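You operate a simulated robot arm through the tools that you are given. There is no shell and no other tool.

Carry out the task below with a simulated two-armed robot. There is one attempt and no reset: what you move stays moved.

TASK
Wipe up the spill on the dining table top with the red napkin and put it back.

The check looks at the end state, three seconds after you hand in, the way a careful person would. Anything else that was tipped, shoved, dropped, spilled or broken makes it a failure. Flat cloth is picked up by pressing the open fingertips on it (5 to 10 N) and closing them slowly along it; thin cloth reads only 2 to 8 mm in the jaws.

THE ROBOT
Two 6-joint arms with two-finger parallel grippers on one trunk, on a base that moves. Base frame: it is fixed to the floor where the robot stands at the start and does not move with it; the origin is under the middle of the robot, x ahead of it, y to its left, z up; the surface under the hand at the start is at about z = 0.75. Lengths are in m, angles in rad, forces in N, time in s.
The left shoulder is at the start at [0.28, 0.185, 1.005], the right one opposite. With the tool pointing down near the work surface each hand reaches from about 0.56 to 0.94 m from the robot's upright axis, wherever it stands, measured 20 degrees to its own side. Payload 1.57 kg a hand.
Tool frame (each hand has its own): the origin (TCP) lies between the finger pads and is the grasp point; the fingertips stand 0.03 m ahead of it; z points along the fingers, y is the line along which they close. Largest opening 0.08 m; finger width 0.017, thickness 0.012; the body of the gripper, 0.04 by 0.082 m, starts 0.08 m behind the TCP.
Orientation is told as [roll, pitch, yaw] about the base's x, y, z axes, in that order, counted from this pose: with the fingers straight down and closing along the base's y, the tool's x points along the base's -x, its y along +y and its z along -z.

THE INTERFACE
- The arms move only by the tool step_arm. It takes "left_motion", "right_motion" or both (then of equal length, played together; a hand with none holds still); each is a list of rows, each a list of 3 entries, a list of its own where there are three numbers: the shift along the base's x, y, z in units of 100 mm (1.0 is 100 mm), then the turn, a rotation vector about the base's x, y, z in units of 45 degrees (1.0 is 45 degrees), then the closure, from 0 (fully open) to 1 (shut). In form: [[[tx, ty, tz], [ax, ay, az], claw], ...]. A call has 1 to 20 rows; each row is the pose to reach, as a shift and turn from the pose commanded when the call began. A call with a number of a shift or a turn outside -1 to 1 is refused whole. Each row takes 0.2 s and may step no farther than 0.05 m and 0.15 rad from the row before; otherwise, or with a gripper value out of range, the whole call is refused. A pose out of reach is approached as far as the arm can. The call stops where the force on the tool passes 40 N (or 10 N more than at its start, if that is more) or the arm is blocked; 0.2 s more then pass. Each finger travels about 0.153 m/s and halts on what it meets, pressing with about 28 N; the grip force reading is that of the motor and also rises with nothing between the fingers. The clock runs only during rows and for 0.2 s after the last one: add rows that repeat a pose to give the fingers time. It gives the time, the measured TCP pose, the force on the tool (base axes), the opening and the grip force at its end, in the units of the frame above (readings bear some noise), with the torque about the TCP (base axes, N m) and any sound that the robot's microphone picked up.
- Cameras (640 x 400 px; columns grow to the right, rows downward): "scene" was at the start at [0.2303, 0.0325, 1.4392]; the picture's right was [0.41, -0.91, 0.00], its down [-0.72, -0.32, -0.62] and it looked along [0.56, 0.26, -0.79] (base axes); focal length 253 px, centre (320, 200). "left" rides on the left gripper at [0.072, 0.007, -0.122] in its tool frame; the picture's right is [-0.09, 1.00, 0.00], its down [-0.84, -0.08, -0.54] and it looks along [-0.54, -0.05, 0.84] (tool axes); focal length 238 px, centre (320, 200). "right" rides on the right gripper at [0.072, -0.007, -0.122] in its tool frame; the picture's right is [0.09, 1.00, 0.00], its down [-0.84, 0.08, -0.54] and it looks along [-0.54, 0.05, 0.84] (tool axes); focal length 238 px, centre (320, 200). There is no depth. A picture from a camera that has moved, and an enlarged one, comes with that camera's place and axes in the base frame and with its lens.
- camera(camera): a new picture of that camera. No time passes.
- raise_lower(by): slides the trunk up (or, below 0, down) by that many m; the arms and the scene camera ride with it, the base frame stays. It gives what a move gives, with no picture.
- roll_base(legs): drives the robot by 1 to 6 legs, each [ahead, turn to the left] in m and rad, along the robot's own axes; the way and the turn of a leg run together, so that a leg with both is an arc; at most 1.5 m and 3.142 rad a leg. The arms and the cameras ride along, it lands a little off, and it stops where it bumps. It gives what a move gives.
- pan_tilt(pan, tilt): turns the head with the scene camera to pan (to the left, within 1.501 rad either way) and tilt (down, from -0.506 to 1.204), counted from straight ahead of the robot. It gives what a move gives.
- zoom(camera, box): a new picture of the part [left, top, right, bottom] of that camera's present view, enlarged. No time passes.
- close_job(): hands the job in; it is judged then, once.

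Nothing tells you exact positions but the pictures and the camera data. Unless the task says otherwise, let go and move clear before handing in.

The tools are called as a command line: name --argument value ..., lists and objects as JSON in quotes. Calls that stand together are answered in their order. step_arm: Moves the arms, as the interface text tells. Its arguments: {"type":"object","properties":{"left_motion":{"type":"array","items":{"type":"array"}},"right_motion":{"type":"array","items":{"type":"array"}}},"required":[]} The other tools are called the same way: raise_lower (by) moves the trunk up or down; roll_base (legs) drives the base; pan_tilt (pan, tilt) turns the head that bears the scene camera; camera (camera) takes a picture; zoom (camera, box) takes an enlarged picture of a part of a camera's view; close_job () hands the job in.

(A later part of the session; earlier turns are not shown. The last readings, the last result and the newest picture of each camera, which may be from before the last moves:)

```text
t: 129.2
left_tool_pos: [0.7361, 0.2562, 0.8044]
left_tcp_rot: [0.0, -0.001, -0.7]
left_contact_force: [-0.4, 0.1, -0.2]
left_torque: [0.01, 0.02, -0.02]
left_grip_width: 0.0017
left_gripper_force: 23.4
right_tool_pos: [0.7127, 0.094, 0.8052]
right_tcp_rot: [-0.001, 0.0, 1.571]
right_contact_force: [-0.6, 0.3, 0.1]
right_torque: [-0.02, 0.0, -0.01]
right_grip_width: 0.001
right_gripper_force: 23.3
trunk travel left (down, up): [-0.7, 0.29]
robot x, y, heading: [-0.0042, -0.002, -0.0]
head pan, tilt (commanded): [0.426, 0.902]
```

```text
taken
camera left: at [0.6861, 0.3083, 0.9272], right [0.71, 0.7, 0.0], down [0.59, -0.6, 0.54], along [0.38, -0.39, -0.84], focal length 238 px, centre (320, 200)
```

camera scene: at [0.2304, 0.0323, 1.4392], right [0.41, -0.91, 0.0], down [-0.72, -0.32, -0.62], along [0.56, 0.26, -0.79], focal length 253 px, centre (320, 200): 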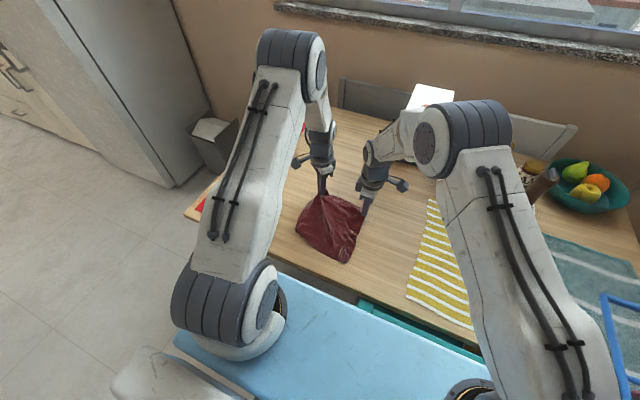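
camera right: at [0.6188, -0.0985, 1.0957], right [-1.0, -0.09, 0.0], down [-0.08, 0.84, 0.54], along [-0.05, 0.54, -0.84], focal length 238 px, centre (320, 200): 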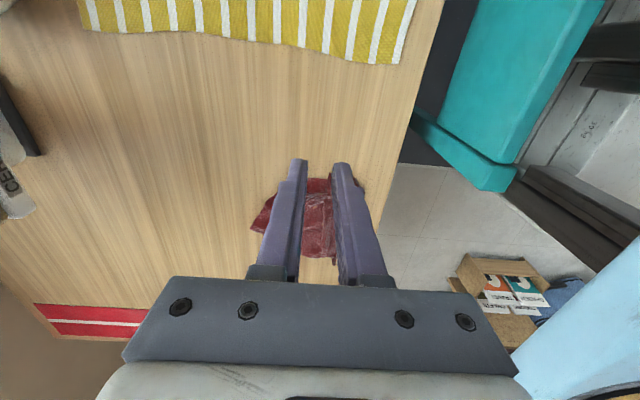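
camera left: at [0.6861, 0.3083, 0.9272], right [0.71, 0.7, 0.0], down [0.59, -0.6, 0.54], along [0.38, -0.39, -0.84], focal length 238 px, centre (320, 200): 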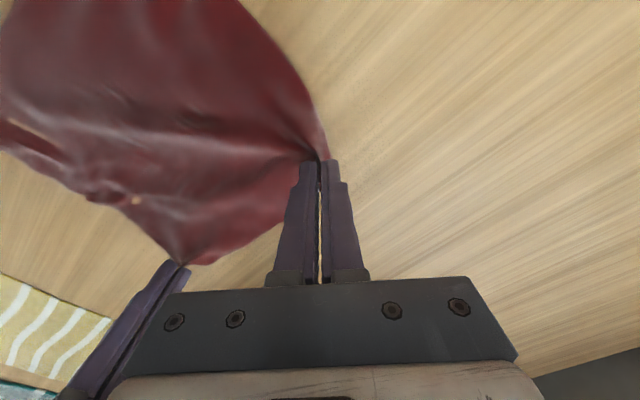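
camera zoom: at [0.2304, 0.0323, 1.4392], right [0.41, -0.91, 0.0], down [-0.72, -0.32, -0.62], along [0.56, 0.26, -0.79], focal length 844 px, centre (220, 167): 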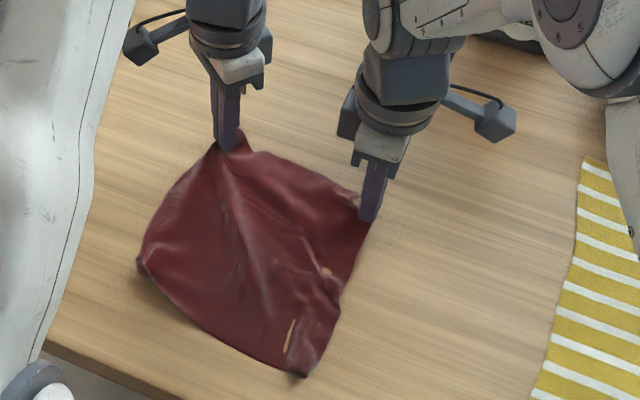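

Excellent: the napkin has opened into an almost flat square, and the folded band came out too. I'll pull the last bit outward and lower it.

step_arm --left_motion '[[[0.03, 0.02, 0], [0, 0, 0], 1.0], [[0.06, 0.04, 0], [0, 0, 0], 1.0], [[0.1, 0.06, 0], [0, 0, 0], 1.0], [[0.1, 0.06, 0], [0, 0, 0], 1.0]]' --right_motion '[[[0.12, -0.02, 0], [0, 0, 0], 1.0], [[0.24, -0.04, 0], [0, 0, 0], 1.0], [[0.34, -0.06, 0], [0, 0, 0], 1.0], [[0.34, -0.06, 0], [0, 0, 0], 1.0]]'

zoom --camera "scene" --box '[280, 150, 420, 270]'

camera --camera "left"

```text
t: 130.2
left_tool_pos: [0.7464, 0.2614, 0.8045]
left_tcp_rot: [0.0, -0.001, -0.697]
left_contact_force: [0.2, -2.4, -0.3]
left_torque: [-0.09, -0.02, 0.04]
left_grip_width: 0.0017
left_gripper_force: 23.7
right_tool_pos: [0.7471, 0.0868, 0.8049]
right_tcp_rot: [0.0, 0.0, 1.571]
right_contact_force: [0.0, 3.0, -0.9]
right_torque: [0.09, 0.06, -0.03]
right_grip_width: 0.0008
right_gripper_force: 23.3
trunk travel left (down, up): [-0.7, 0.29]
robot x, y, heading: [-0.0004, 0.0025, -0.002]
head pan, tilt (commanded): [0.426, 0.902]
```

```text
3.33 times, centred on (350, 210) of scene
camera zoom: at [0.2304, 0.0323, 1.4392], right [0.41, -0.91, 0.0], down [-0.72, -0.32, -0.62], along [0.56, 0.26, -0.79], focal length 844 px, centre (220, 167)
```

zoom: 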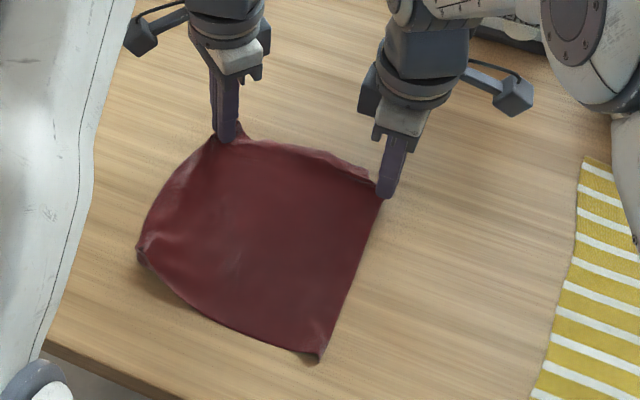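

```text
taken
camera left: at [0.6959, 0.3138, 0.9272], right [0.71, 0.7, 0.0], down [0.59, -0.6, 0.54], along [0.38, -0.39, -0.84], focal length 238 px, centre (320, 200)
```

left: 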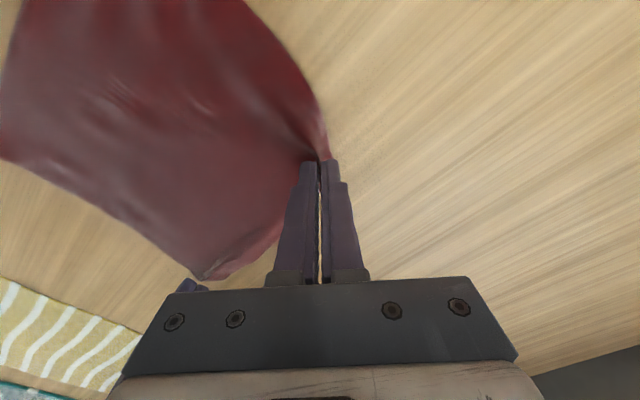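

It's nearly flat and in place. I'll lower both hands, release gently, and lift away.

step_arm --left_motion '[[[0, 0, -0.1], [0, 0, 0], 1.0], [[0, 0, -0.19], [0, 0, 0], 1.0], [[0, 0, -0.21], [0, 0, 0], 1.0], [[0, 0, -0.21], [0, 0, 0], 0.95], [[0, 0, -0.21], [0, 0, 0], 0.9], [[0, 0, -0.21], [0, 0, 0], 0.85], [[0, 0, -0.21], [0, 0, 0], 0.8], [[0, 0, -0.21], [0, 0, 0], 0.75], [[0, 0, -0.1], [0, 0, 0], 0.75], [[0, 0, 0.1], [0, 0, 0], 0.75], [[0, 0, 0.4], [0, 0, 0], 0.75], [[0, 0, 0.8], [0, 0, 0], 0.75]]' --right_motion '[[[0, 0, -0.1], [0, 0, 0], 1.0], [[0, 0, -0.19], [0, 0, 0], 1.0], [[0, 0, -0.21], [0, 0, 0], 1.0], [[0, 0, -0.21], [0, 0, 0], 0.95], [[0, 0, -0.21], [0, 0, 0], 0.9], [[0, 0, -0.21], [0, 0, 0], 0.85], [[0, 0, -0.21], [0, 0, 0], 0.8], [[0, 0, -0.21], [0, 0, 0], 0.75], [[0, 0, -0.1], [0, 0, 0], 0.75], [[0, 0, 0.1], [0, 0, 0], 0.75], [[0, 0, 0.4], [0, 0, 0], 0.75], [[0, 0, 0.8], [0, 0, 0], 0.75]]'

step_arm --left_motion '[[[0, 0.2, 0.3], [0, 0, 0], 0.75], [[0, 0.5, 0.6], [0, 0, 0], 0.75], [[0, 0.9, 0.9], [0, 0, 0], 0.75]]' --right_motion '[[[-0.2, -0.2, 0.3], [0, 0, 0], 0.75], [[-0.5, -0.5, 0.6], [0, 0, 0], 0.75], [[-0.8, -0.8, 0.9], [0, 0, 0], 0.75]]'

camera --camera "scene"

zoom --camera "scene" --box '[270, 170, 400, 280]'

camera --camera "left"

```text
t: 132.8
left_tool_pos: [0.7445, 0.2623, 0.884]
left_tcp_rot: [0.001, 0.0, -0.698]
left_contact_force: [-0.4, 0.0, -0.3]
left_torque: [0.0, 0.03, 0.02]
left_grip_width: 0.0201
left_gripper_force: 0.0
right_tool_pos: [0.748, 0.0876, 0.8845]
right_tcp_rot: [-0.001, -0.001, 1.571]
right_contact_force: [0.9, 1.1, -0.3]
right_torque: [-0.02, 0.04, 0.01]
right_grip_width: 0.0199
right_gripper_force: 0.1
trunk travel left (down, up): [-0.7, 0.29]
robot x, y, heading: [0.0001, 0.0029, 0.001]
head pan, tilt (commanded): [0.426, 0.902]
```

```text
refused: row 2 steps farther than a row can; nothing moved
```

```text
taken
camera scene: at [0.2307, 0.0324, 1.4391], right [0.41, -0.91, 0.0], down [-0.72, -0.32, -0.62], along [0.56, 0.26, -0.79], focal length 253 px, centre (320, 200)
```

scene: 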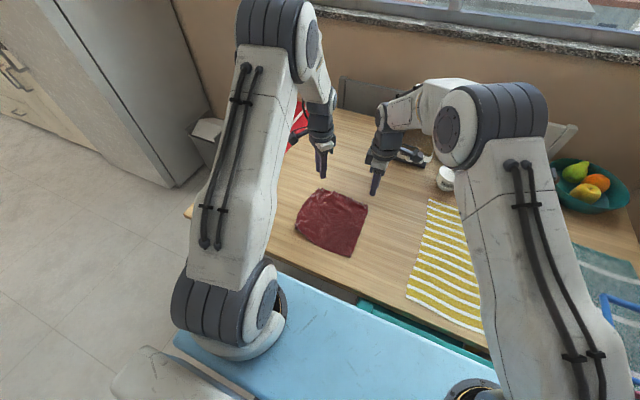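

```text
3.64 times, centred on (335, 225) of scene
camera zoom: at [0.2307, 0.0324, 1.4391], right [0.41, -0.91, 0.0], down [-0.72, -0.32, -0.62], along [0.56, 0.26, -0.79], focal length 921 px, centre (266, 109)
```

zoom: 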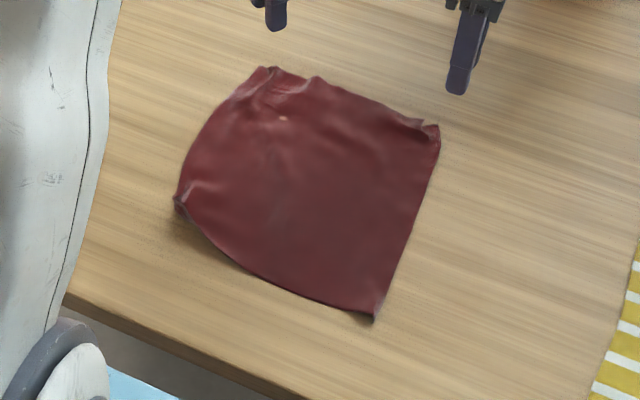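

```text
taken
camera left: at [0.6949, 0.3151, 1.0069], right [0.71, 0.7, 0.0], down [0.59, -0.6, 0.54], along [0.38, -0.39, -0.84], focal length 238 px, centre (320, 200)
```

left: 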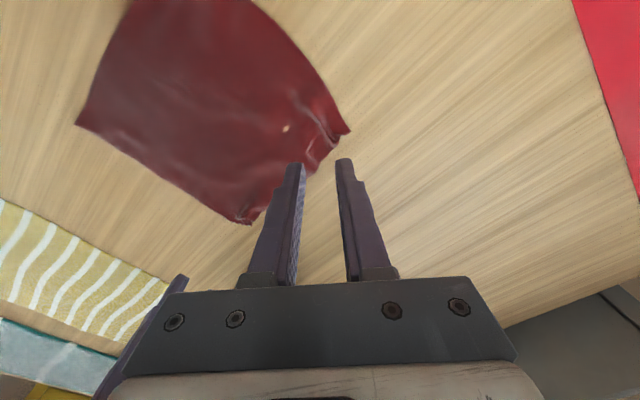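

The napkin is back over its original square, within about 1–3 cm at each corner, with slight wrinkles at the grip points. I'll look at the corners to decide on gentle smoothing strokes.

camera --camera "right"

zoom --camera "left" --box '[60, 0, 380, 240]'

```text
taken
camera right: at [0.757, 0.0141, 1.0049], right [-1.0, -0.09, 0.0], down [-0.08, 0.84, 0.54], along [-0.05, 0.54, -0.84], focal length 238 px, centre (320, 200)
```

right: 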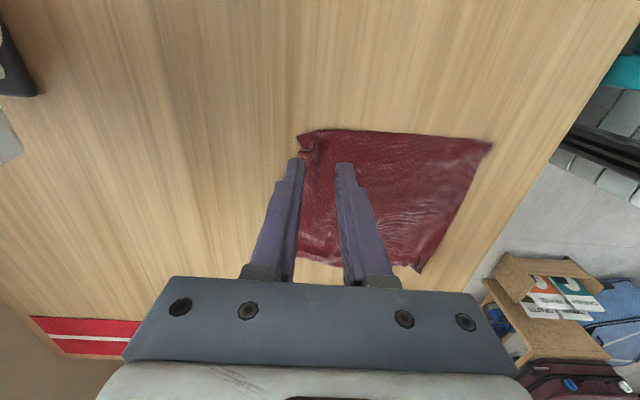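

```text
1.67 times, centred on (220, 120) of left
camera zoom: at [0.6949, 0.3151, 1.0069], right [0.71, 0.7, 0.0], down [0.59, -0.6, 0.54], along [0.38, -0.39, -0.84], focal length 397 px, centre (487, 333)
```

zoom: 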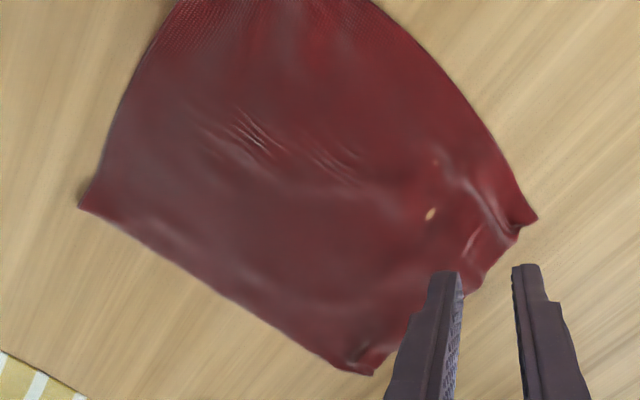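

I'll do one diagonal-free smoothing stroke: the left hand pins the far-left corner while the right presses the far-right corner and draws it about 3 cm toward −y.

step_arm --left_motion '[[[0, 0, -0.3], [0, 0, 0], 0.75], [[0, 0, -0.6], [0, 0, 0], 0.75], [[0, 0, -0.85], [0, 0, 0], 0.75], [[0, 0, -0.97], [0, 0, 0], 0.75], [[0, 0, -0.99], [0, 0, 0], 0.75]]' --right_motion '[[[0, 0.3, -0.1], [0, 0, 0], 0.75], [[-0.03, 0.3, -0.5], [0, 0, 0], 0.75], [[-0.03, 0.3, -0.8], [0, 0, 0], 0.75], [[-0.03, 0.3, -0.95], [0, 0, 0], 0.75], [[-0.03, 0.3, -0.98], [0, 0, 0], 0.75]]'

step_arm --left_motion '[[[0, 0, -0.02], [0, 0, 0], 0.75], [[0, 0, -0.045], [0, 0, 0], 0.75], [[0, 0, -0.045], [0, 0, 0], 0.75]]' --right_motion '[[[0, 0, -0.02], [0, 0, 0], 0.75], [[0, 0, -0.045], [0, 0, 0], 0.75], [[0, 0, -0.045], [0, 0, 0], 0.75]]'

```text
t: 134.0
left_tool_pos: [0.7476, 0.2626, 0.7857]
left_tcp_rot: [0.0, 0.001, -0.698]
left_contact_force: [-0.2, -0.1, -1.0]
left_torque: [-0.04, 0.01, 0.01]
left_grip_width: 0.0201
left_gripper_force: 0.1
right_tool_pos: [0.7447, 0.1178, 0.786]
right_tcp_rot: [0.001, 0.001, 1.57]
right_contact_force: [-0.2, -0.1, 1.2]
right_torque: [0.04, -0.01, 0.01]
right_grip_width: 0.0202
right_gripper_force: 0.1
trunk travel left (down, up): [-0.7, 0.29]
robot x, y, heading: [0.0001, -0.0011, -0.002]
head pan, tilt (commanded): [0.426, 0.902]
```

```text
t: 134.8
left_tool_pos: [0.7474, 0.2626, 0.7805]
left_tcp_rot: [-0.001, -0.001, -0.699]
left_contact_force: [0.4, 0.4, 1.2]
left_torque: [-0.02, 0.0, 0.01]
left_grip_width: 0.0198
left_gripper_force: 0.1
right_tool_pos: [0.7447, 0.1165, 0.7826]
right_tcp_rot: [0.001, 0.001, 1.571]
right_contact_force: [-0.3, -0.4, -0.8]
right_torque: [0.02, -0.02, 0.0]
right_grip_width: 0.0201
right_gripper_force: 0.1
trunk travel left (down, up): [-0.7, 0.29]
robot x, y, heading: [-0.0005, -0.0016, 0.005]
head pan, tilt (commanded): [0.426, 0.902]
```

step_arm --left_motion '[[[0, 0, -0.01], [0, 0, 0], 0.75], [[0, 0, -0.015], [0, 0, 0], 0.75], [[0, 0, -0.015], [0, 0, 0], 0.75]]' --right_motion '[[[0, 0, -0.01], [0, 0, 0], 0.75], [[0, 0, -0.02], [0, 0, 0], 0.75], [[0, 0, -0.02], [0, 0, 0], 0.75]]'

```text
t: 135.6
left_tool_pos: [0.7475, 0.2627, 0.78]
left_tcp_rot: [0.002, -0.001, -0.7]
left_contact_force: [-2.0, 0.8, 12.2]
left_torque: [0.13, -0.02, 0.02]
left_grip_width: 0.0196
left_gripper_force: 0.0
right_tool_pos: [0.7451, 0.1161, 0.7816]
right_tcp_rot: [-0.003, 0.0, 1.57]
right_contact_force: [0.3, -0.8, 4.1]
right_torque: [-0.03, -0.13, -0.04]
right_grip_width: 0.0197
right_gripper_force: 0.0
trunk travel left (down, up): [-0.7, 0.29]
robot x, y, heading: [0.0029, -0.0014, -0.002]
head pan, tilt (commanded): [0.426, 0.902]
```

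step_arm --right_motion '[[[0, 0, -0.006], [0, 0, 0], 0.75], [[0, -0.06, -0.006], [0, 0, 0], 0.75], [[0, -0.12, -0.006], [0, 0, 0], 0.75], [[0, -0.18, -0.006], [0, 0, 0], 0.75], [[0, -0.24, -0.006], [0, 0, 0], 0.75], [[0, -0.3, -0.006], [0, 0, 0], 0.75]]'

camera --camera "right"

zoom --camera "scene" --box '[270, 150, 400, 270]'

```text
t: 137.0
left_tool_pos: [0.7465, 0.2626, 0.7799]
left_tcp_rot: [0.004, -0.001, -0.699]
left_contact_force: [-1.7, -2.5, 19.2]
left_torque: [0.09, -0.11, 0.07]
left_grip_width: 0.0207
left_gripper_force: 0.2
right_tool_pos: [0.7431, 0.088, 0.7803]
right_tcp_rot: [-0.002, 0.0, 1.57]
right_contact_force: [-0.5, 5.3, 6.3]
right_torque: [0.16, -0.1, 0.12]
right_grip_width: 0.0195
right_gripper_force: 0.1
trunk travel left (down, up): [-0.7, 0.29]
robot x, y, heading: [0.0013, 0.0022, -0.003]
head pan, tilt (commanded): [0.426, 0.902]
```

```text
taken
camera right: at [0.7518, 0.0143, 0.9028], right [-1.0, -0.09, 0.0], down [-0.08, 0.84, 0.54], along [-0.05, 0.54, -0.84], focal length 238 px, centre (320, 200)
```

right: 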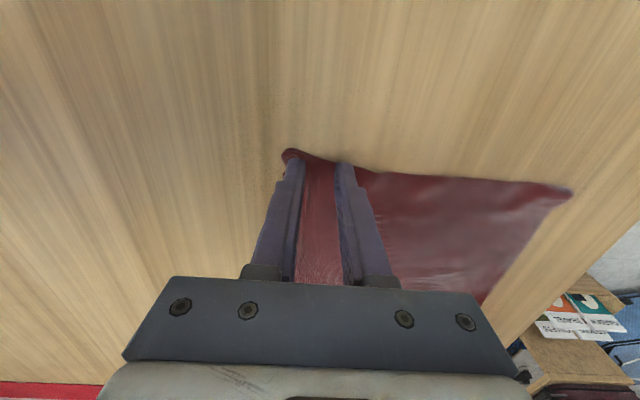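

```text
3.33 times, centred on (335, 210) of scene
camera zoom: at [0.2291, 0.0322, 1.4395], right [0.41, -0.91, 0.0], down [-0.71, -0.32, -0.62], along [0.56, 0.26, -0.78], focal length 844 px, centre (270, 167)
```

zoom: 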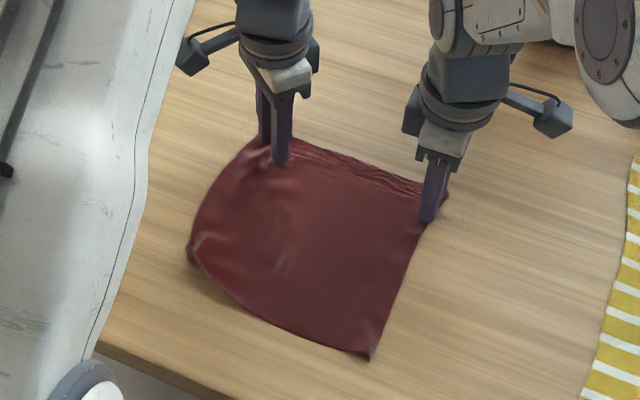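

The stroke worked. I'll lift both hands and do the near corners the same way.

step_arm --left_motion '[[[0, 0, 0.1], [0, 0, 0], 0.75], [[0, 0, 0.3], [0, 0, 0], 0.75], [[0, 0, 0.6], [0, 0, 0], 0.75], [[-0.3, 0.0, 0.9], [0, 0, 0], 0.75], [[-0.7, 0.0, 0.9], [0, 0, 0], 0.75], [[-1.0, 0.05, 0.9], [0, 0, 0], 0.75]]' --right_motion '[[[0, 0, 0.1], [0, 0, 0], 0.75], [[0, 0, 0.3], [0, 0, 0], 0.75], [[0, 0, 0.6], [0, 0, 0], 0.75], [[-0.3, 0.0, 0.9], [0, 0, 0], 0.75], [[-0.7, 0.0, 0.9], [0, 0, 0], 0.75], [[-1.0, 0.0, 0.9], [0, 0, 0], 0.75]]'

step_arm --left_motion '[[[-0.2, 0.0, 0], [0, 0, 0], 0.75], [[-0.35, 0.0, 0], [0, 0, 0], 0.75]]' --right_motion '[[[-0.3, 0.1, 0], [0, 0, 0], 0.75], [[-0.6, 0.15, 0], [0, 0, 0], 0.75]]'

camera --camera "scene"

zoom --camera "scene" --box '[270, 170, 400, 280]'

camera --camera "left"

camera --camera "right"

```text
t: 138.4
left_tool_pos: [0.6474, 0.2657, 0.8704]
left_tcp_rot: [-0.001, -0.002, -0.702]
left_contact_force: [0.1, 0.0, 1.0]
left_torque: [-0.02, 0.02, -0.02]
left_grip_width: 0.0199
left_gripper_force: 0.0
right_tool_pos: [0.6429, 0.0872, 0.8711]
right_tcp_rot: [0.0, -0.001, 1.571]
right_contact_force: [-0.4, 0.0, 0.2]
right_torque: [0.0, 0.01, -0.01]
right_grip_width: 0.02
right_gripper_force: 0.0
trunk travel left (down, up): [-0.7, 0.29]
robot x, y, heading: [0.0015, -0.0006, -0.001]
head pan, tilt (commanded): [0.426, 0.902]
```

```text
t: 139.0
left_tool_pos: [0.6137, 0.2662, 0.8697]
left_tcp_rot: [0.0, -0.001, -0.7]
left_contact_force: [0.0, -0.6, -0.5]
left_torque: [-0.01, 0.05, 0.01]
left_grip_width: 0.02
left_gripper_force: 0.0
right_tool_pos: [0.5844, 0.101, 0.8699]
right_tcp_rot: [-0.002, 0.0, 1.57]
right_contact_force: [0.1, 0.2, 0.9]
right_torque: [0.01, -0.03, -0.02]
right_grip_width: 0.0203
right_gripper_force: 0.0
trunk travel left (down, up): [-0.7, 0.29]
robot x, y, heading: [0.0005, 0.0002, 0.001]
head pan, tilt (commanded): [0.426, 0.902]
```

```text
taken
camera scene: at [0.2306, 0.0323, 1.4392], right [0.41, -0.91, 0.0], down [-0.72, -0.32, -0.62], along [0.56, 0.26, -0.79], focal length 253 px, centre (320, 200)
```

scene: 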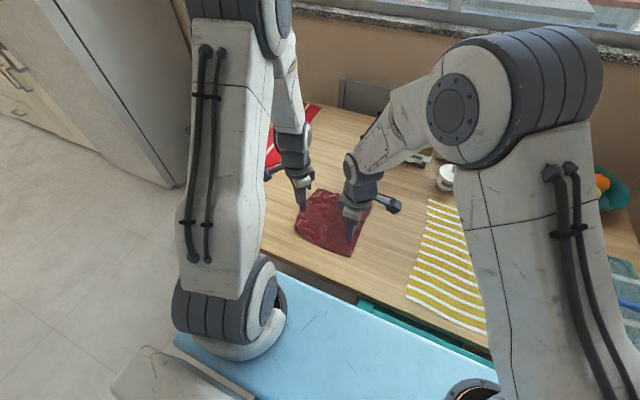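

```text
3.64 times, centred on (335, 225) of scene
camera zoom: at [0.2306, 0.0323, 1.4392], right [0.41, -0.91, 0.0], down [-0.72, -0.32, -0.62], along [0.56, 0.26, -0.79], focal length 921 px, centre (266, 109)
```

zoom: 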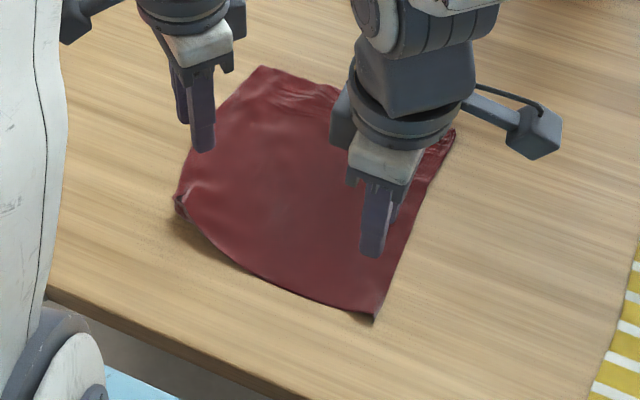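

```text
taken
camera left: at [0.5622, 0.319, 0.9936], right [0.71, 0.7, 0.0], down [0.59, -0.6, 0.54], along [0.38, -0.39, -0.84], focal length 238 px, centre (320, 200)
```

left: 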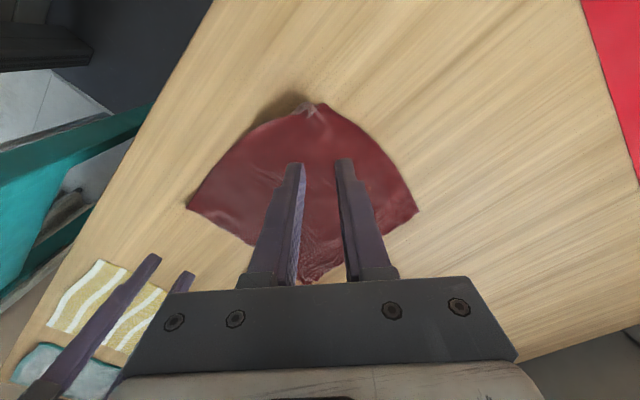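

```text
taken
camera right: at [0.5938, 0.0267, 0.9921], right [-1.0, -0.09, 0.0], down [-0.08, 0.84, 0.54], along [-0.05, 0.54, -0.84], focal length 238 px, centre (320, 200)
```

right: 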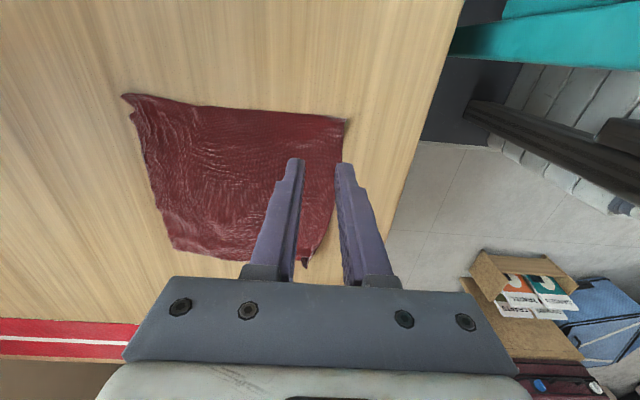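

Now a similar stroke for the near corners: left presses near (0.612, 0.262) and right near (0.584, 0.103), then both draw outward toward −x.

step_arm --left_motion '[[[0, -0.04, -0.3], [0, 0, 0], 0.75], [[0, -0.04, -0.6], [0, 0, 0], 0.75], [[0, -0.04, -0.8], [0, 0, 0], 0.75], [[0, -0.04, -0.87], [0, 0, 0], 0.75], [[0, -0.04, -0.885], [0, 0, 0], 0.75]]' --right_motion '[[[0, 0.02, -0.3], [0, 0, 0], 0.75], [[0, 0.02, -0.6], [0, 0, 0], 0.75], [[0, 0.02, -0.8], [0, 0, 0], 0.75], [[0, 0.02, -0.865], [0, 0, 0], 0.75], [[0, 0.02, -0.88], [0, 0, 0], 0.75]]'

```text
t: 140.2
left_tool_pos: [0.6131, 0.2619, 0.7822]
left_tcp_rot: [-0.001, 0.0, -0.697]
left_contact_force: [-0.5, -0.2, 0.8]
left_torque: [0.01, -0.02, 0.01]
left_grip_width: 0.0202
left_gripper_force: 0.0
right_tool_pos: [0.5839, 0.1049, 0.7821]
right_tcp_rot: [0.0, -0.002, 1.571]
right_contact_force: [0.6, -0.2, 0.1]
right_torque: [0.0, 0.01, 0.0]
right_grip_width: 0.02
right_gripper_force: 0.0
trunk travel left (down, up): [-0.7, 0.29]
robot x, y, heading: [0.0012, 0.0032, -0.0]
head pan, tilt (commanded): [0.426, 0.902]
```

step_arm --left_motion '[[[0, 0, -0.015], [0, 0, 0], 0.75], [[0, 0, -0.025], [0, 0, 0], 0.75], [[0, 0, -0.025], [0, 0, 0], 0.75]]' --right_motion '[[[0, 0, -0.015], [0, 0, 0], 0.75], [[0, 0, -0.022], [0, 0, 0], 0.75], [[0, 0, -0.022], [0, 0, 0], 0.75]]'

```text
t: 141.0
left_tool_pos: [0.6131, 0.262, 0.7823]
left_tcp_rot: [0.001, -0.002, -0.7]
left_contact_force: [-2.9, -5.0, 37.3]
left_torque: [-0.24, 0.24, 0.02]
left_grip_width: 0.0199
left_gripper_force: 0.0
right_tool_pos: [0.5837, 0.1035, 0.7806]
right_tcp_rot: [-0.001, 0.0, 1.569]
right_contact_force: [-0.4, 0.7, 0.4]
right_torque: [-0.01, -0.03, -0.01]
right_grip_width: 0.0198
right_gripper_force: 0.1
trunk travel left (down, up): [-0.7, 0.29]
robot x, y, heading: [0.0021, 0.0033, -0.0]
head pan, tilt (commanded): [0.426, 0.902]
```

step_arm --left_motion '[[[0, 0, 0.012], [0, 0, 0], 0.75], [[0, 0, 0.018], [0, 0, 0], 0.75], [[0, 0, 0.018], [0, 0, 0], 0.75]]' --right_motion '[[[0, 0, -0.006], [0, 0, 0], 0.75], [[0, 0, -0.012], [0, 0, 0], 0.75], [[0, 0, -0.012], [0, 0, 0], 0.75]]'

```text
t: 142.0
left_tool_pos: [0.6115, 0.2625, 0.7799]
left_tcp_rot: [0.0, 0.0, -0.699]
left_contact_force: [-1.6, -0.8, 10.2]
left_torque: [0.05, 0.0, 0.01]
left_grip_width: 0.0202
left_gripper_force: 0.1
right_tool_pos: [0.5841, 0.1046, 0.7806]
right_tcp_rot: [0.001, 0.001, 1.571]
right_contact_force: [-3.1, -2.6, 16.3]
right_torque: [-0.1, 0.29, 0.0]
right_grip_width: 0.0206
right_gripper_force: 0.2
trunk travel left (down, up): [-0.7, 0.29]
robot x, y, heading: [-0.0018, -0.0001, 0.002]
head pan, tilt (commanded): [0.426, 0.902]
stopped in row 3 (right hand): the force on the tool passed its limit at 41 N (the readings are from after the stop); the commanded pose is now the measured one
```

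Both are pressing moderately now (10 N and 16 N). I'll draw the near corners outward.

step_arm --left_motion '[[[-0.06, 0.02, 0], [0, 0, 0], 0.75], [[-0.12, 0.04, 0], [0, 0, 0], 0.75], [[-0.18, 0.06, 0], [0, 0, 0], 0.75], [[-0.24, 0.08, 0], [0, 0, 0], 0.75], [[-0.3, 0.1, 0], [0, 0, 0], 0.75]]' --right_motion '[[[-0.03, -0.03, 0.004], [0, 0, 0], 0.75], [[-0.06, -0.06, 0.004], [0, 0, 0], 0.75], [[-0.1, -0.1, 0.004], [0, 0, 0], 0.75], [[-0.14, -0.14, 0.004], [0, 0, 0], 0.75], [[-0.18, -0.17, 0.004], [0, 0, 0], 0.75]]'

step_arm --left_motion '[[[0, 0, 0.1], [0, 0, 0], 0.75], [[0, 0, 0.3], [0, 0, 0], 0.75], [[0, 0, 0.6], [0, 0, 0], 0.75], [[0, 0, 1.0], [0, 0, 0], 0.75]]' --right_motion '[[[0, 0, 0.1], [0, 0, 0], 0.75], [[0, 0, 0.3], [0, 0, 0], 0.75], [[0, 0, 0.6], [0, 0, 0], 0.75], [[0, 0, 1.0], [0, 0, 0], 0.75]]'

step_arm --left_motion '[[[0, 0.3, 0.2], [0, 0, 0], 0.75], [[0, 0.6, 0.4], [0, 0, 0], 0.75], [[0, 1.0, 0.5], [0, 0, 0], 0.75]]' --right_motion '[[[0, -0.3, 0.2], [0, 0, 0], 0.75], [[0, -0.6, 0.4], [0, 0, 0], 0.75], [[0, -1.0, 0.5], [0, 0, 0], 0.75]]'

camera --camera "scene"

zoom --camera "scene" --box '[270, 170, 400, 280]'

```text
t: 143.2
left_tool_pos: [0.5809, 0.2721, 0.7804]
left_tcp_rot: [-0.002, 0.001, -0.7]
left_contact_force: [4.7, -8.1, 26.8]
left_torque: [-0.15, -0.27, 0.03]
left_grip_width: 0.02
left_gripper_force: 0.1
right_tool_pos: [0.5659, 0.0878, 0.781]
right_tcp_rot: [-0.005, -0.005, 1.571]
right_contact_force: [5.1, 6.8, 14.2]
right_torque: [0.18, -0.09, -0.04]
right_grip_width: 0.017
right_gripper_force: 0.0
trunk travel left (down, up): [-0.7, 0.29]
robot x, y, heading: [-0.0008, 0.0005, -0.002]
head pan, tilt (commanded): [0.426, 0.902]
```

```text
t: 144.2
left_tool_pos: [0.5817, 0.2732, 0.8807]
left_tcp_rot: [-0.005, 0.003, -0.698]
left_contact_force: [0.1, -0.2, -0.9]
left_torque: [0.0, 0.02, -0.03]
left_grip_width: 0.0201
left_gripper_force: 0.0
right_tool_pos: [0.5666, 0.0882, 0.8805]
right_tcp_rot: [0.0, 0.001, 1.57]
right_contact_force: [-0.4, -0.5, -0.6]
right_torque: [0.0, -0.01, -0.01]
right_grip_width: 0.0201
right_gripper_force: 0.1
trunk travel left (down, up): [-0.7, 0.29]
robot x, y, heading: [0.0037, 0.0001, 0.002]
head pan, tilt (commanded): [0.426, 0.902]
```

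```text
t: 145.0
left_tool_pos: [0.5799, 0.3746, 0.9292]
left_tcp_rot: [-0.003, 0.003, -0.701]
left_contact_force: [0.6, -0.3, -0.5]
left_torque: [0.0, -0.02, 0.03]
left_grip_width: 0.0199
left_gripper_force: 0.1
right_tool_pos: [0.5646, -0.0136, 0.9287]
right_tcp_rot: [0.001, 0.0, 1.571]
right_contact_force: [0.5, 0.5, 0.2]
right_torque: [-0.01, 0.03, -0.03]
right_grip_width: 0.0198
right_gripper_force: 0.1
trunk travel left (down, up): [-0.7, 0.29]
robot x, y, heading: [-0.0021, -0.0018, 0.001]
head pan, tilt (commanded): [0.426, 0.902]
```

```text
taken
camera scene: at [0.2303, 0.0323, 1.4392], right [0.41, -0.91, 0.0], down [-0.72, -0.32, -0.62], along [0.56, 0.26, -0.79], focal length 253 px, centre (320, 200)
```

scene: 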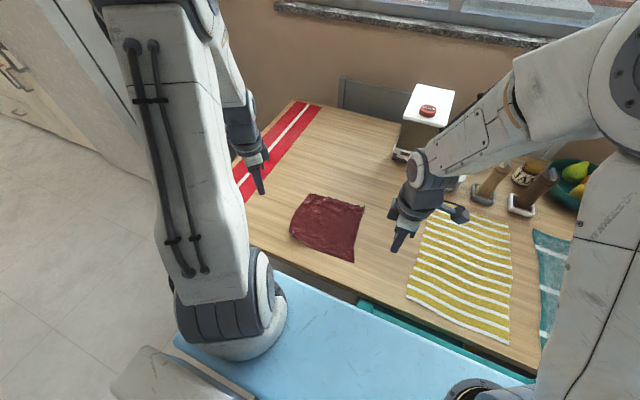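

```text
3.64 times, centred on (335, 225) of scene
camera zoom: at [0.2303, 0.0323, 1.4392], right [0.41, -0.91, 0.0], down [-0.72, -0.32, -0.62], along [0.56, 0.26, -0.79], focal length 921 px, centre (266, 109)
```

zoom: 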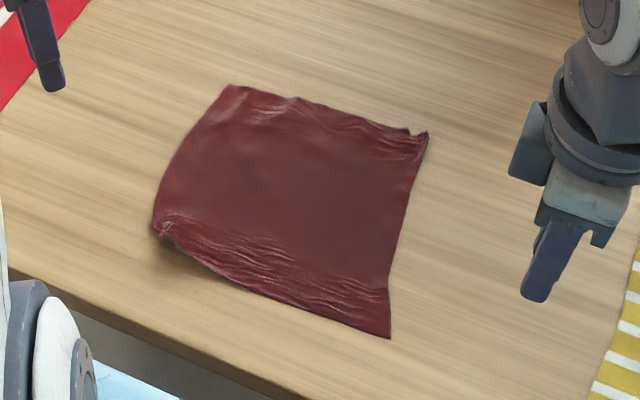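

Near corners now match the original ones; the far edge came in 2–4 cm with small wrinkles. One more gentle outward stroke on the far corners will straighten it.

step_arm --left_motion '[[[0.3, -0.15, 0], [0, 0, 0], 0.75], [[0.6, -0.3, 0], [0, 0, 0], 0.75], [[0.9, -0.5, 0], [0, 0, 0], 0.75], [[1.0, -0.8, 0], [0, 0, 0], 0.75]]' --right_motion '[[[0.3, 0.15, 0], [0, 0, 0], 0.75], [[0.6, 0.4, 0], [0, 0, 0], 0.75], [[0.9, 0.7, 0], [0, 0, 0], 0.75], [[1.0, 1.0, 0], [0, 0, 0], 0.75]]'

step_arm --left_motion '[[[0.28, -0.2, -0.2], [0, 0, 0], 0.75], [[0.28, -0.22, -0.6], [0, 0, 0], 0.75], [[0.28, -0.22, -1.0], [0, 0, 0], 0.75]]' --right_motion '[[[0.3, 0.2, -0.2], [0, 0, 0], 0.75], [[0.6, 0.4, -0.5], [0, 0, 0], 0.75], [[0.7, 0.44, -0.9], [0, 0, 0], 0.75]]'

camera --camera "left"

camera --camera "right"

```text
t: 146.0
left_tool_pos: [0.6827, 0.2922, 0.9302]
left_tcp_rot: [0.0, 0.004, -0.699]
left_contact_force: [0.6, -1.0, 0.5]
left_torque: [0.01, 0.02, -0.01]
left_grip_width: 0.0199
left_gripper_force: 0.0
right_tool_pos: [0.6664, 0.0888, 0.9305]
right_tcp_rot: [0.002, -0.001, 1.571]
right_contact_force: [0.0, 0.5, 0.8]
right_torque: [0.02, -0.02, 0.0]
right_grip_width: 0.0203
right_gripper_force: 0.1
trunk travel left (down, up): [-0.7, 0.29]
robot x, y, heading: [0.0018, 0.0017, -0.005]
head pan, tilt (commanded): [0.426, 0.902]
```

```text
t: 146.8
left_tool_pos: [0.7089, 0.2714, 0.8307]
left_tcp_rot: [-0.001, 0.004, -0.697]
left_contact_force: [-0.7, 0.5, 0.6]
left_torque: [0.03, -0.01, -0.01]
left_grip_width: 0.02
left_gripper_force: 0.1
right_tool_pos: [0.7363, 0.1329, 0.8403]
right_tcp_rot: [0.001, -0.001, 1.57]
right_contact_force: [0.0, 0.4, 0.2]
right_torque: [0.02, 0.0, 0.02]
right_grip_width: 0.02
right_gripper_force: 0.0
trunk travel left (down, up): [-0.7, 0.29]
robot x, y, heading: [-0.0022, 0.0003, -0.0]
head pan, tilt (commanded): [0.426, 0.902]
```

```text
taken
camera left: at [0.6584, 0.3226, 0.9527], right [0.71, 0.7, 0.0], down [0.59, -0.6, 0.54], along [0.38, -0.39, -0.84], focal length 238 px, centre (320, 200)
```

left: 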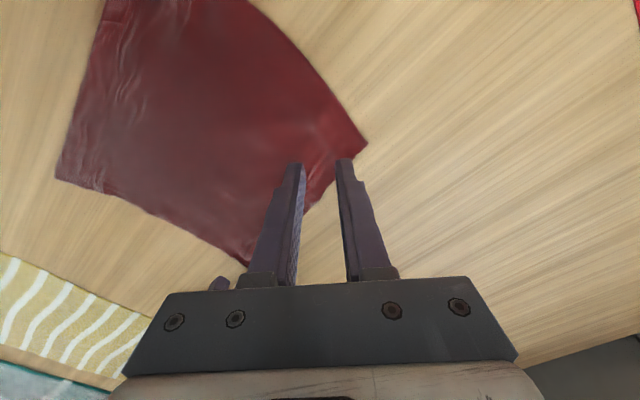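

```text
taken
camera right: at [0.7443, 0.0602, 0.9618], right [-1.0, -0.09, 0.0], down [-0.08, 0.84, 0.54], along [-0.05, 0.54, -0.84], focal length 238 px, centre (320, 200)
```

right: 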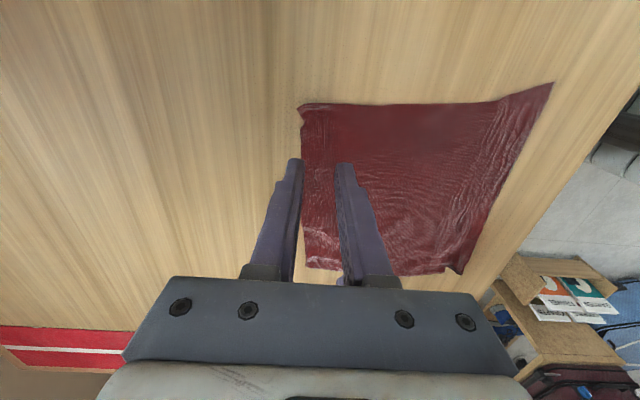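

step_arm --left_motion '[[[0, 0, -0.25], [0, 0, 0], 0.75], [[0, 0, -0.43], [0, 0, 0], 0.75], [[0, 0, -0.475], [0, 0, 0], 0.75], [[0, 0, -0.49], [0, 0, 0], 0.75], [[0, 0, -0.49], [0, 0, 0], 0.75]]' --right_motion '[[[0, 0, -0.3], [0, 0, 0], 0.75], [[0, 0, -0.52], [0, 0, 0], 0.75], [[0, 0, -0.57], [0, 0, 0], 0.75], [[0, 0, -0.585], [0, 0, 0], 0.75], [[0, 0, -0.585], [0, 0, 0], 0.75]]'

step_arm --left_motion '[[[0, 0, -0.008], [0, 0, 0], 0.75], [[0, 0, -0.012], [0, 0, 0], 0.75], [[0, 0, -0.012], [0, 0, 0], 0.75]]' --right_motion '[[[0, 0, -0.008], [0, 0, 0], 0.75], [[0, 0, -0.012], [0, 0, 0], 0.75], [[0, 0, -0.012], [0, 0, 0], 0.75]]'

```text
t: 148.0
left_tool_pos: [0.71, 0.2721, 0.7826]
left_tcp_rot: [-0.001, 0.002, -0.698]
left_contact_force: [0.6, -0.2, -0.6]
left_torque: [-0.02, -0.05, 0.0]
left_grip_width: 0.02
left_gripper_force: 0.2
right_tool_pos: [0.7365, 0.132, 0.7813]
right_tcp_rot: [-0.001, -0.001, 1.57]
right_contact_force: [0.2, -0.1, 0.2]
right_torque: [0.01, -0.01, 0.02]
right_grip_width: 0.0202
right_gripper_force: 0.0
trunk travel left (down, up): [-0.7, 0.29]
robot x, y, heading: [0.0007, 0.0022, -0.001]
head pan, tilt (commanded): [0.426, 0.902]
```

```text
t: 148.8
left_tool_pos: [0.7094, 0.271, 0.781]
left_tcp_rot: [-0.003, 0.0, -0.698]
left_contact_force: [-2.0, 1.2, 9.7]
left_torque: [0.13, -0.01, 0.04]
left_grip_width: 0.0195
left_gripper_force: 0.1
right_tool_pos: [0.7362, 0.1313, 0.7815]
right_tcp_rot: [0.0, 0.0, 1.572]
right_contact_force: [1.0, 0.2, 0.3]
right_torque: [-0.01, 0.01, -0.04]
right_grip_width: 0.0198
right_gripper_force: 0.0
trunk travel left (down, up): [-0.7, 0.29]
robot x, y, heading: [0.0019, 0.0005, 0.0]
head pan, tilt (commanded): [0.426, 0.902]
```

step_arm --right_motion '[[[0, 0, -0.008], [0, 0, 0], 0.75], [[0, 0, -0.014], [0, 0, 0], 0.75], [[0, 0, -0.014], [0, 0, 0], 0.75]]'

```text
t: 149.6
left_tool_pos: [0.7095, 0.272, 0.7811]
left_tcp_rot: [0.001, 0.0, -0.698]
left_contact_force: [0.4, 0.3, 7.2]
left_torque: [0.1, -0.07, 0.01]
left_grip_width: 0.0201
left_gripper_force: 0.0
right_tool_pos: [0.7363, 0.1317, 0.7804]
right_tcp_rot: [-0.001, -0.002, 1.571]
right_contact_force: [-1.5, 1.7, 12.9]
right_torque: [0.05, 0.04, -0.01]
right_grip_width: 0.02
right_gripper_force: 0.0
trunk travel left (down, up): [-0.7, 0.29]
robot x, y, heading: [0.0033, 0.0019, 0.003]
head pan, tilt (commanded): [0.426, 0.902]
```

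Both press at moderate force. I'll draw the far corners outward.

step_arm --left_motion '[[[0.06, -0.01, 0], [0, 0, 0], 0.75], [[0.12, -0.02, 0], [0, 0, 0], 0.75], [[0.18, -0.03, 0], [0, 0, 0], 0.75], [[0.24, -0.04, 0], [0, 0, 0], 0.75], [[0.3, -0.05, 0], [0, 0, 0], 0.75]]' --right_motion '[[[0.03, -0.07, 0], [0, 0, 0], 0.75], [[0.06, -0.14, 0], [0, 0, 0], 0.75], [[0.09, -0.21, 0], [0, 0, 0], 0.75], [[0.12, -0.28, 0], [0, 0, 0], 0.75], [[0.15, -0.34, 0], [0, 0, 0], 0.75]]'

step_arm --left_motion '[[[0, 0, 0.1], [0, 0, 0], 0.75], [[0, 0, 0.3], [0, 0, 0], 0.75], [[0, 0, 0.6], [0, 0, 0], 0.75], [[0, 0, 1.0], [0, 0, 0], 0.75]]' --right_motion '[[[0, 0, 0.1], [0, 0, 0], 0.75], [[0, 0, 0.3], [0, 0, 0], 0.75], [[0, 0, 0.6], [0, 0, 0], 0.75], [[0, 0, 1.0], [0, 0, 0], 0.75]]'

step_arm --left_motion '[[[-0.2, 0.2, 0.2], [0, 0, 0], 0.75], [[-0.4, 0.4, 0.4], [0, 0, 0], 0.75], [[-0.6, 0.6, 0.6], [0, 0, 0], 0.75], [[-0.8, 0.8, 0.8], [0, 0, 0], 0.75]]' --right_motion '[[[-0.2, -0.2, 0.2], [0, 0, 0], 0.75], [[-0.4, -0.4, 0.4], [0, 0, 0], 0.75], [[-0.6, -0.6, 0.6], [0, 0, 0], 0.75], [[-0.8, -0.8, 0.8], [0, 0, 0], 0.75]]'

camera --camera "scene"

zoom --camera "scene" --box '[270, 170, 400, 280]'

```text
t: 150.8
left_tool_pos: [0.7388, 0.2662, 0.78]
left_tcp_rot: [-0.002, 0.0, -0.698]
left_contact_force: [-5.4, -5.9, 19.2]
left_torque: [-0.01, -0.01, 0.05]
left_grip_width: 0.0182
left_gripper_force: 0.0
right_tool_pos: [0.7511, 0.0976, 0.7811]
right_tcp_rot: [-0.002, -0.003, 1.57]
right_contact_force: [-1.4, 8.2, 12.4]
right_torque: [0.21, 0.1, -0.05]
right_grip_width: 0.0202
right_gripper_force: 0.6
trunk travel left (down, up): [-0.7, 0.29]
robot x, y, heading: [0.0022, -0.0024, -0.001]
head pan, tilt (commanded): [0.426, 0.902]
```

```text
t: 151.8
left_tool_pos: [0.7411, 0.2658, 0.8793]
left_tcp_rot: [-0.003, 0.003, -0.699]
left_contact_force: [-0.5, 0.4, 0.7]
left_torque: [-0.01, 0.05, -0.03]
left_grip_width: 0.02
left_gripper_force: 0.1
right_tool_pos: [0.7545, 0.099, 0.8786]
right_tcp_rot: [0.003, -0.001, 1.57]
right_contact_force: [0.0, 0.0, 0.6]
right_torque: [-0.02, 0.02, -0.02]
right_grip_width: 0.0201
right_gripper_force: 0.0
trunk travel left (down, up): [-0.7, 0.29]
robot x, y, heading: [0.0001, -0.003, 0.002]
head pan, tilt (commanded): [0.426, 0.902]
```

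```text
t: 152.8
left_tool_pos: [0.6595, 0.3469, 0.9601]
left_tcp_rot: [-0.002, 0.001, -0.699]
left_contact_force: [0.5, 0.3, 0.5]
left_torque: [-0.01, 0.08, 0.0]
left_grip_width: 0.02
left_gripper_force: 0.1
right_tool_pos: [0.6736, 0.0186, 0.9591]
right_tcp_rot: [0.001, 0.001, 1.571]
right_contact_force: [0.3, -0.3, -0.4]
right_torque: [0.01, 0.03, 0.02]
right_grip_width: 0.0199
right_gripper_force: 0.0
trunk travel left (down, up): [-0.7, 0.29]
robot x, y, heading: [0.0015, 0.002, -0.002]
head pan, tilt (commanded): [0.426, 0.902]
```

```text
taken
camera scene: at [0.2307, 0.0323, 1.4391], right [0.41, -0.91, 0.0], down [-0.72, -0.32, -0.62], along [0.56, 0.26, -0.79], focal length 253 px, centre (320, 200)
```

scene: 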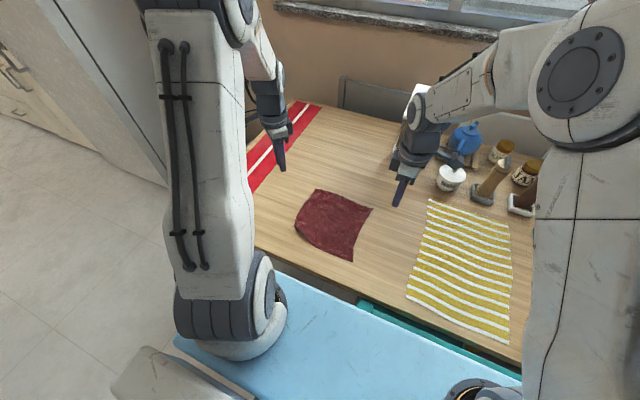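

```text
3.64 times, centred on (335, 225) of scene
camera zoom: at [0.2307, 0.0323, 1.4391], right [0.41, -0.91, 0.0], down [-0.72, -0.32, -0.62], along [0.56, 0.26, -0.79], focal length 921 px, centre (266, 109)
```

zoom: 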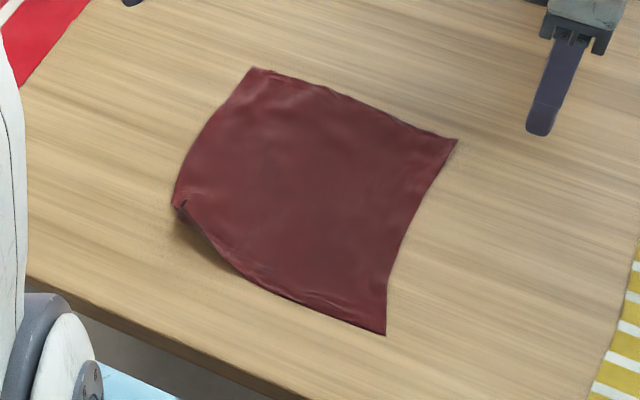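

The napkin is now nearly flat and within 1–3 cm of its original outline; only the near-left corner looks tucked under. I'll take a close look at it and re-check the spill area, runner and other objects.

zoom --camera "scene" --box '[288, 205, 330, 245]'

camera --camera "left"

zoom --camera "scene" --box '[262, 145, 326, 190]'

zoom --camera "scene" --box '[230, 90, 350, 200]'

```text
10.00 times, centred on (309, 225) of scene
camera zoom: at [0.2307, 0.0323, 1.4391], right [0.41, -0.91, 0.0], down [-0.72, -0.32, -0.62], along [0.56, 0.26, -0.79], focal length 2532 px, centre (430, -50)
```

zoom: 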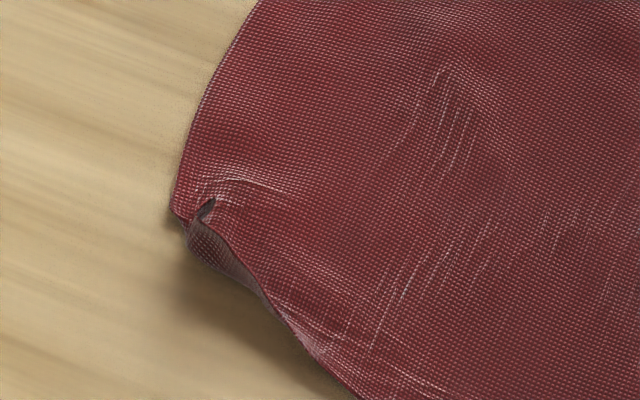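

```text
taken
camera left: at [0.6087, 0.3993, 1.0826], right [0.71, 0.7, 0.0], down [0.59, -0.6, 0.54], along [0.38, -0.39, -0.84], focal length 238 px, centre (320, 200)
```

left: 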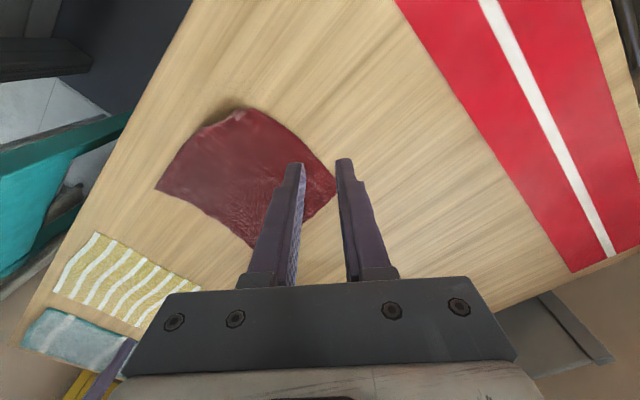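

```text
8.89 times, centred on (294, 168) of scene
camera zoom: at [0.2307, 0.0323, 1.4391], right [0.41, -0.91, 0.0], down [-0.72, -0.32, -0.62], along [0.56, 0.26, -0.79], focal length 2251 px, centre (551, 489)
```

zoom: 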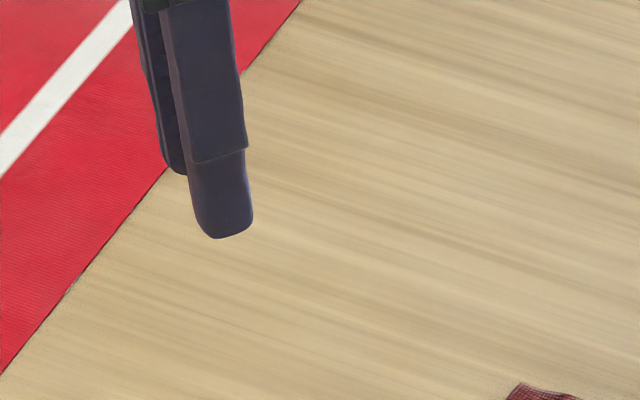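

```text
3.64 times, centred on (290, 145) of scene
camera zoom: at [0.2307, 0.0323, 1.4391], right [0.41, -0.91, 0.0], down [-0.72, -0.32, -0.62], along [0.56, 0.26, -0.79], focal length 921 px, centre (429, 400)
```

zoom: 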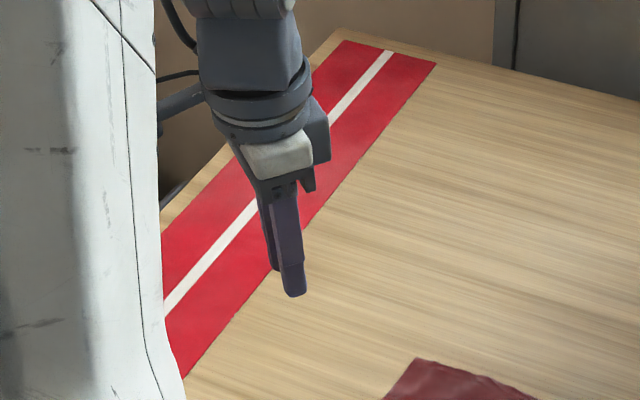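

The spill area looks clean and the runner is undisturbed; the napkin's centre is within about 1 cm of where it was. I'll back both hands away, bringing the left camera to the angle where the spill was most visible for a final check.

step_arm --left_motion '[[[-0.15, 0.1, 0.12], [0, 0, 0.15], 0.6], [[-0.3, 0.2, 0.24], [0, 0, 0.3], 0.4], [[-0.5, 0.3, 0.36], [0, 0, 0.45], 0.2], [[-0.7, 0.4, 0.48], [0, 0, 0.6], 0.0], [[-0.85, 0.5, 0.6], [0, 0, 0.75], 0.0], [[-1.0, 0.57, 0.7], [0, 0, 0.89], 0.0], [[-1.0, 0.57, 0.7], [0, 0, 0.89], 0.0]]' --right_motion '[[[-0.15, -0.15, 0.1], [0, 0, -0.167], 0.6], [[-0.3, -0.3, 0.2], [0, 0, -0.333], 0.4], [[-0.45, -0.45, 0.2], [0, 0, -0.5], 0.2], [[-0.6, -0.6, 0.2], [0, 0, -0.667], 0.0], [[-0.7, -0.8, 0.2], [0, 0, -0.833], 0.0], [[-0.8, -1.0, 0.2], [0, 0, -1.0], 0.0], [[-0.8, -1.0, 0.2], [0, 0, -1.0], 0.0]]'

camera --camera "left"

camera --camera "scene"

```text
t: 154.4
left_tool_pos: [0.5589, 0.405, 1.0313]
left_tcp_rot: [-0.001, 0.0, 0.002]
left_contact_force: [0.2, 0.0, 0.3]
left_torque: [0.04, 0.01, -0.02]
left_grip_width: 0.0801
left_gripper_force: 0.2
right_tool_pos: [0.5915, -0.0815, 0.9782]
right_tcp_rot: [0.001, -0.001, 0.784]
right_contact_force: [-0.6, 0.1, 0.1]
right_torque: [0.01, -0.01, 0.0]
right_grip_width: 0.0799
right_gripper_force: 0.1
trunk travel left (down, up): [-0.7, 0.29]
robot x, y, heading: [0.0001, 0.0008, -0.001]
head pan, tilt (commanded): [0.426, 0.902]
```

```text
taken
camera left: at [0.4874, 0.4115, 1.1539], right [0.09, 1.0, 0.0], down [0.84, -0.07, 0.54], along [0.54, -0.05, -0.84], focal length 238 px, centre (320, 200)
```

left: 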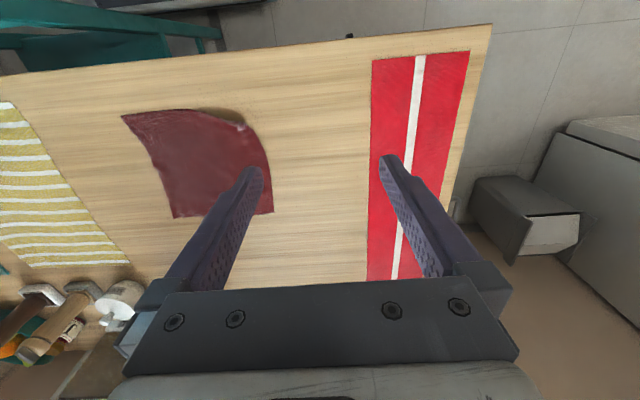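

```text
taken
camera scene: at [0.2301, 0.0322, 1.4393], right [0.41, -0.91, 0.0], down [-0.71, -0.32, -0.62], along [0.56, 0.26, -0.79], focal length 253 px, centre (320, 200)
```

scene: 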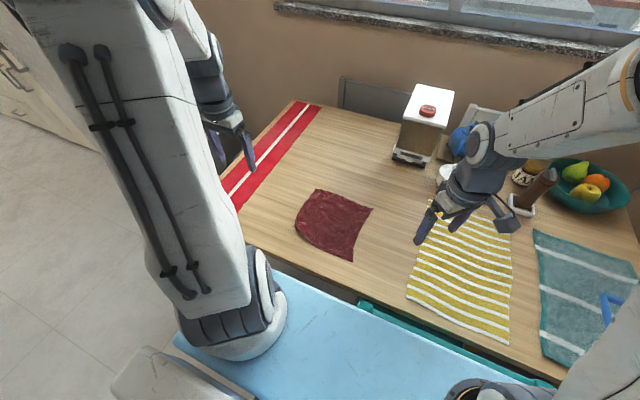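

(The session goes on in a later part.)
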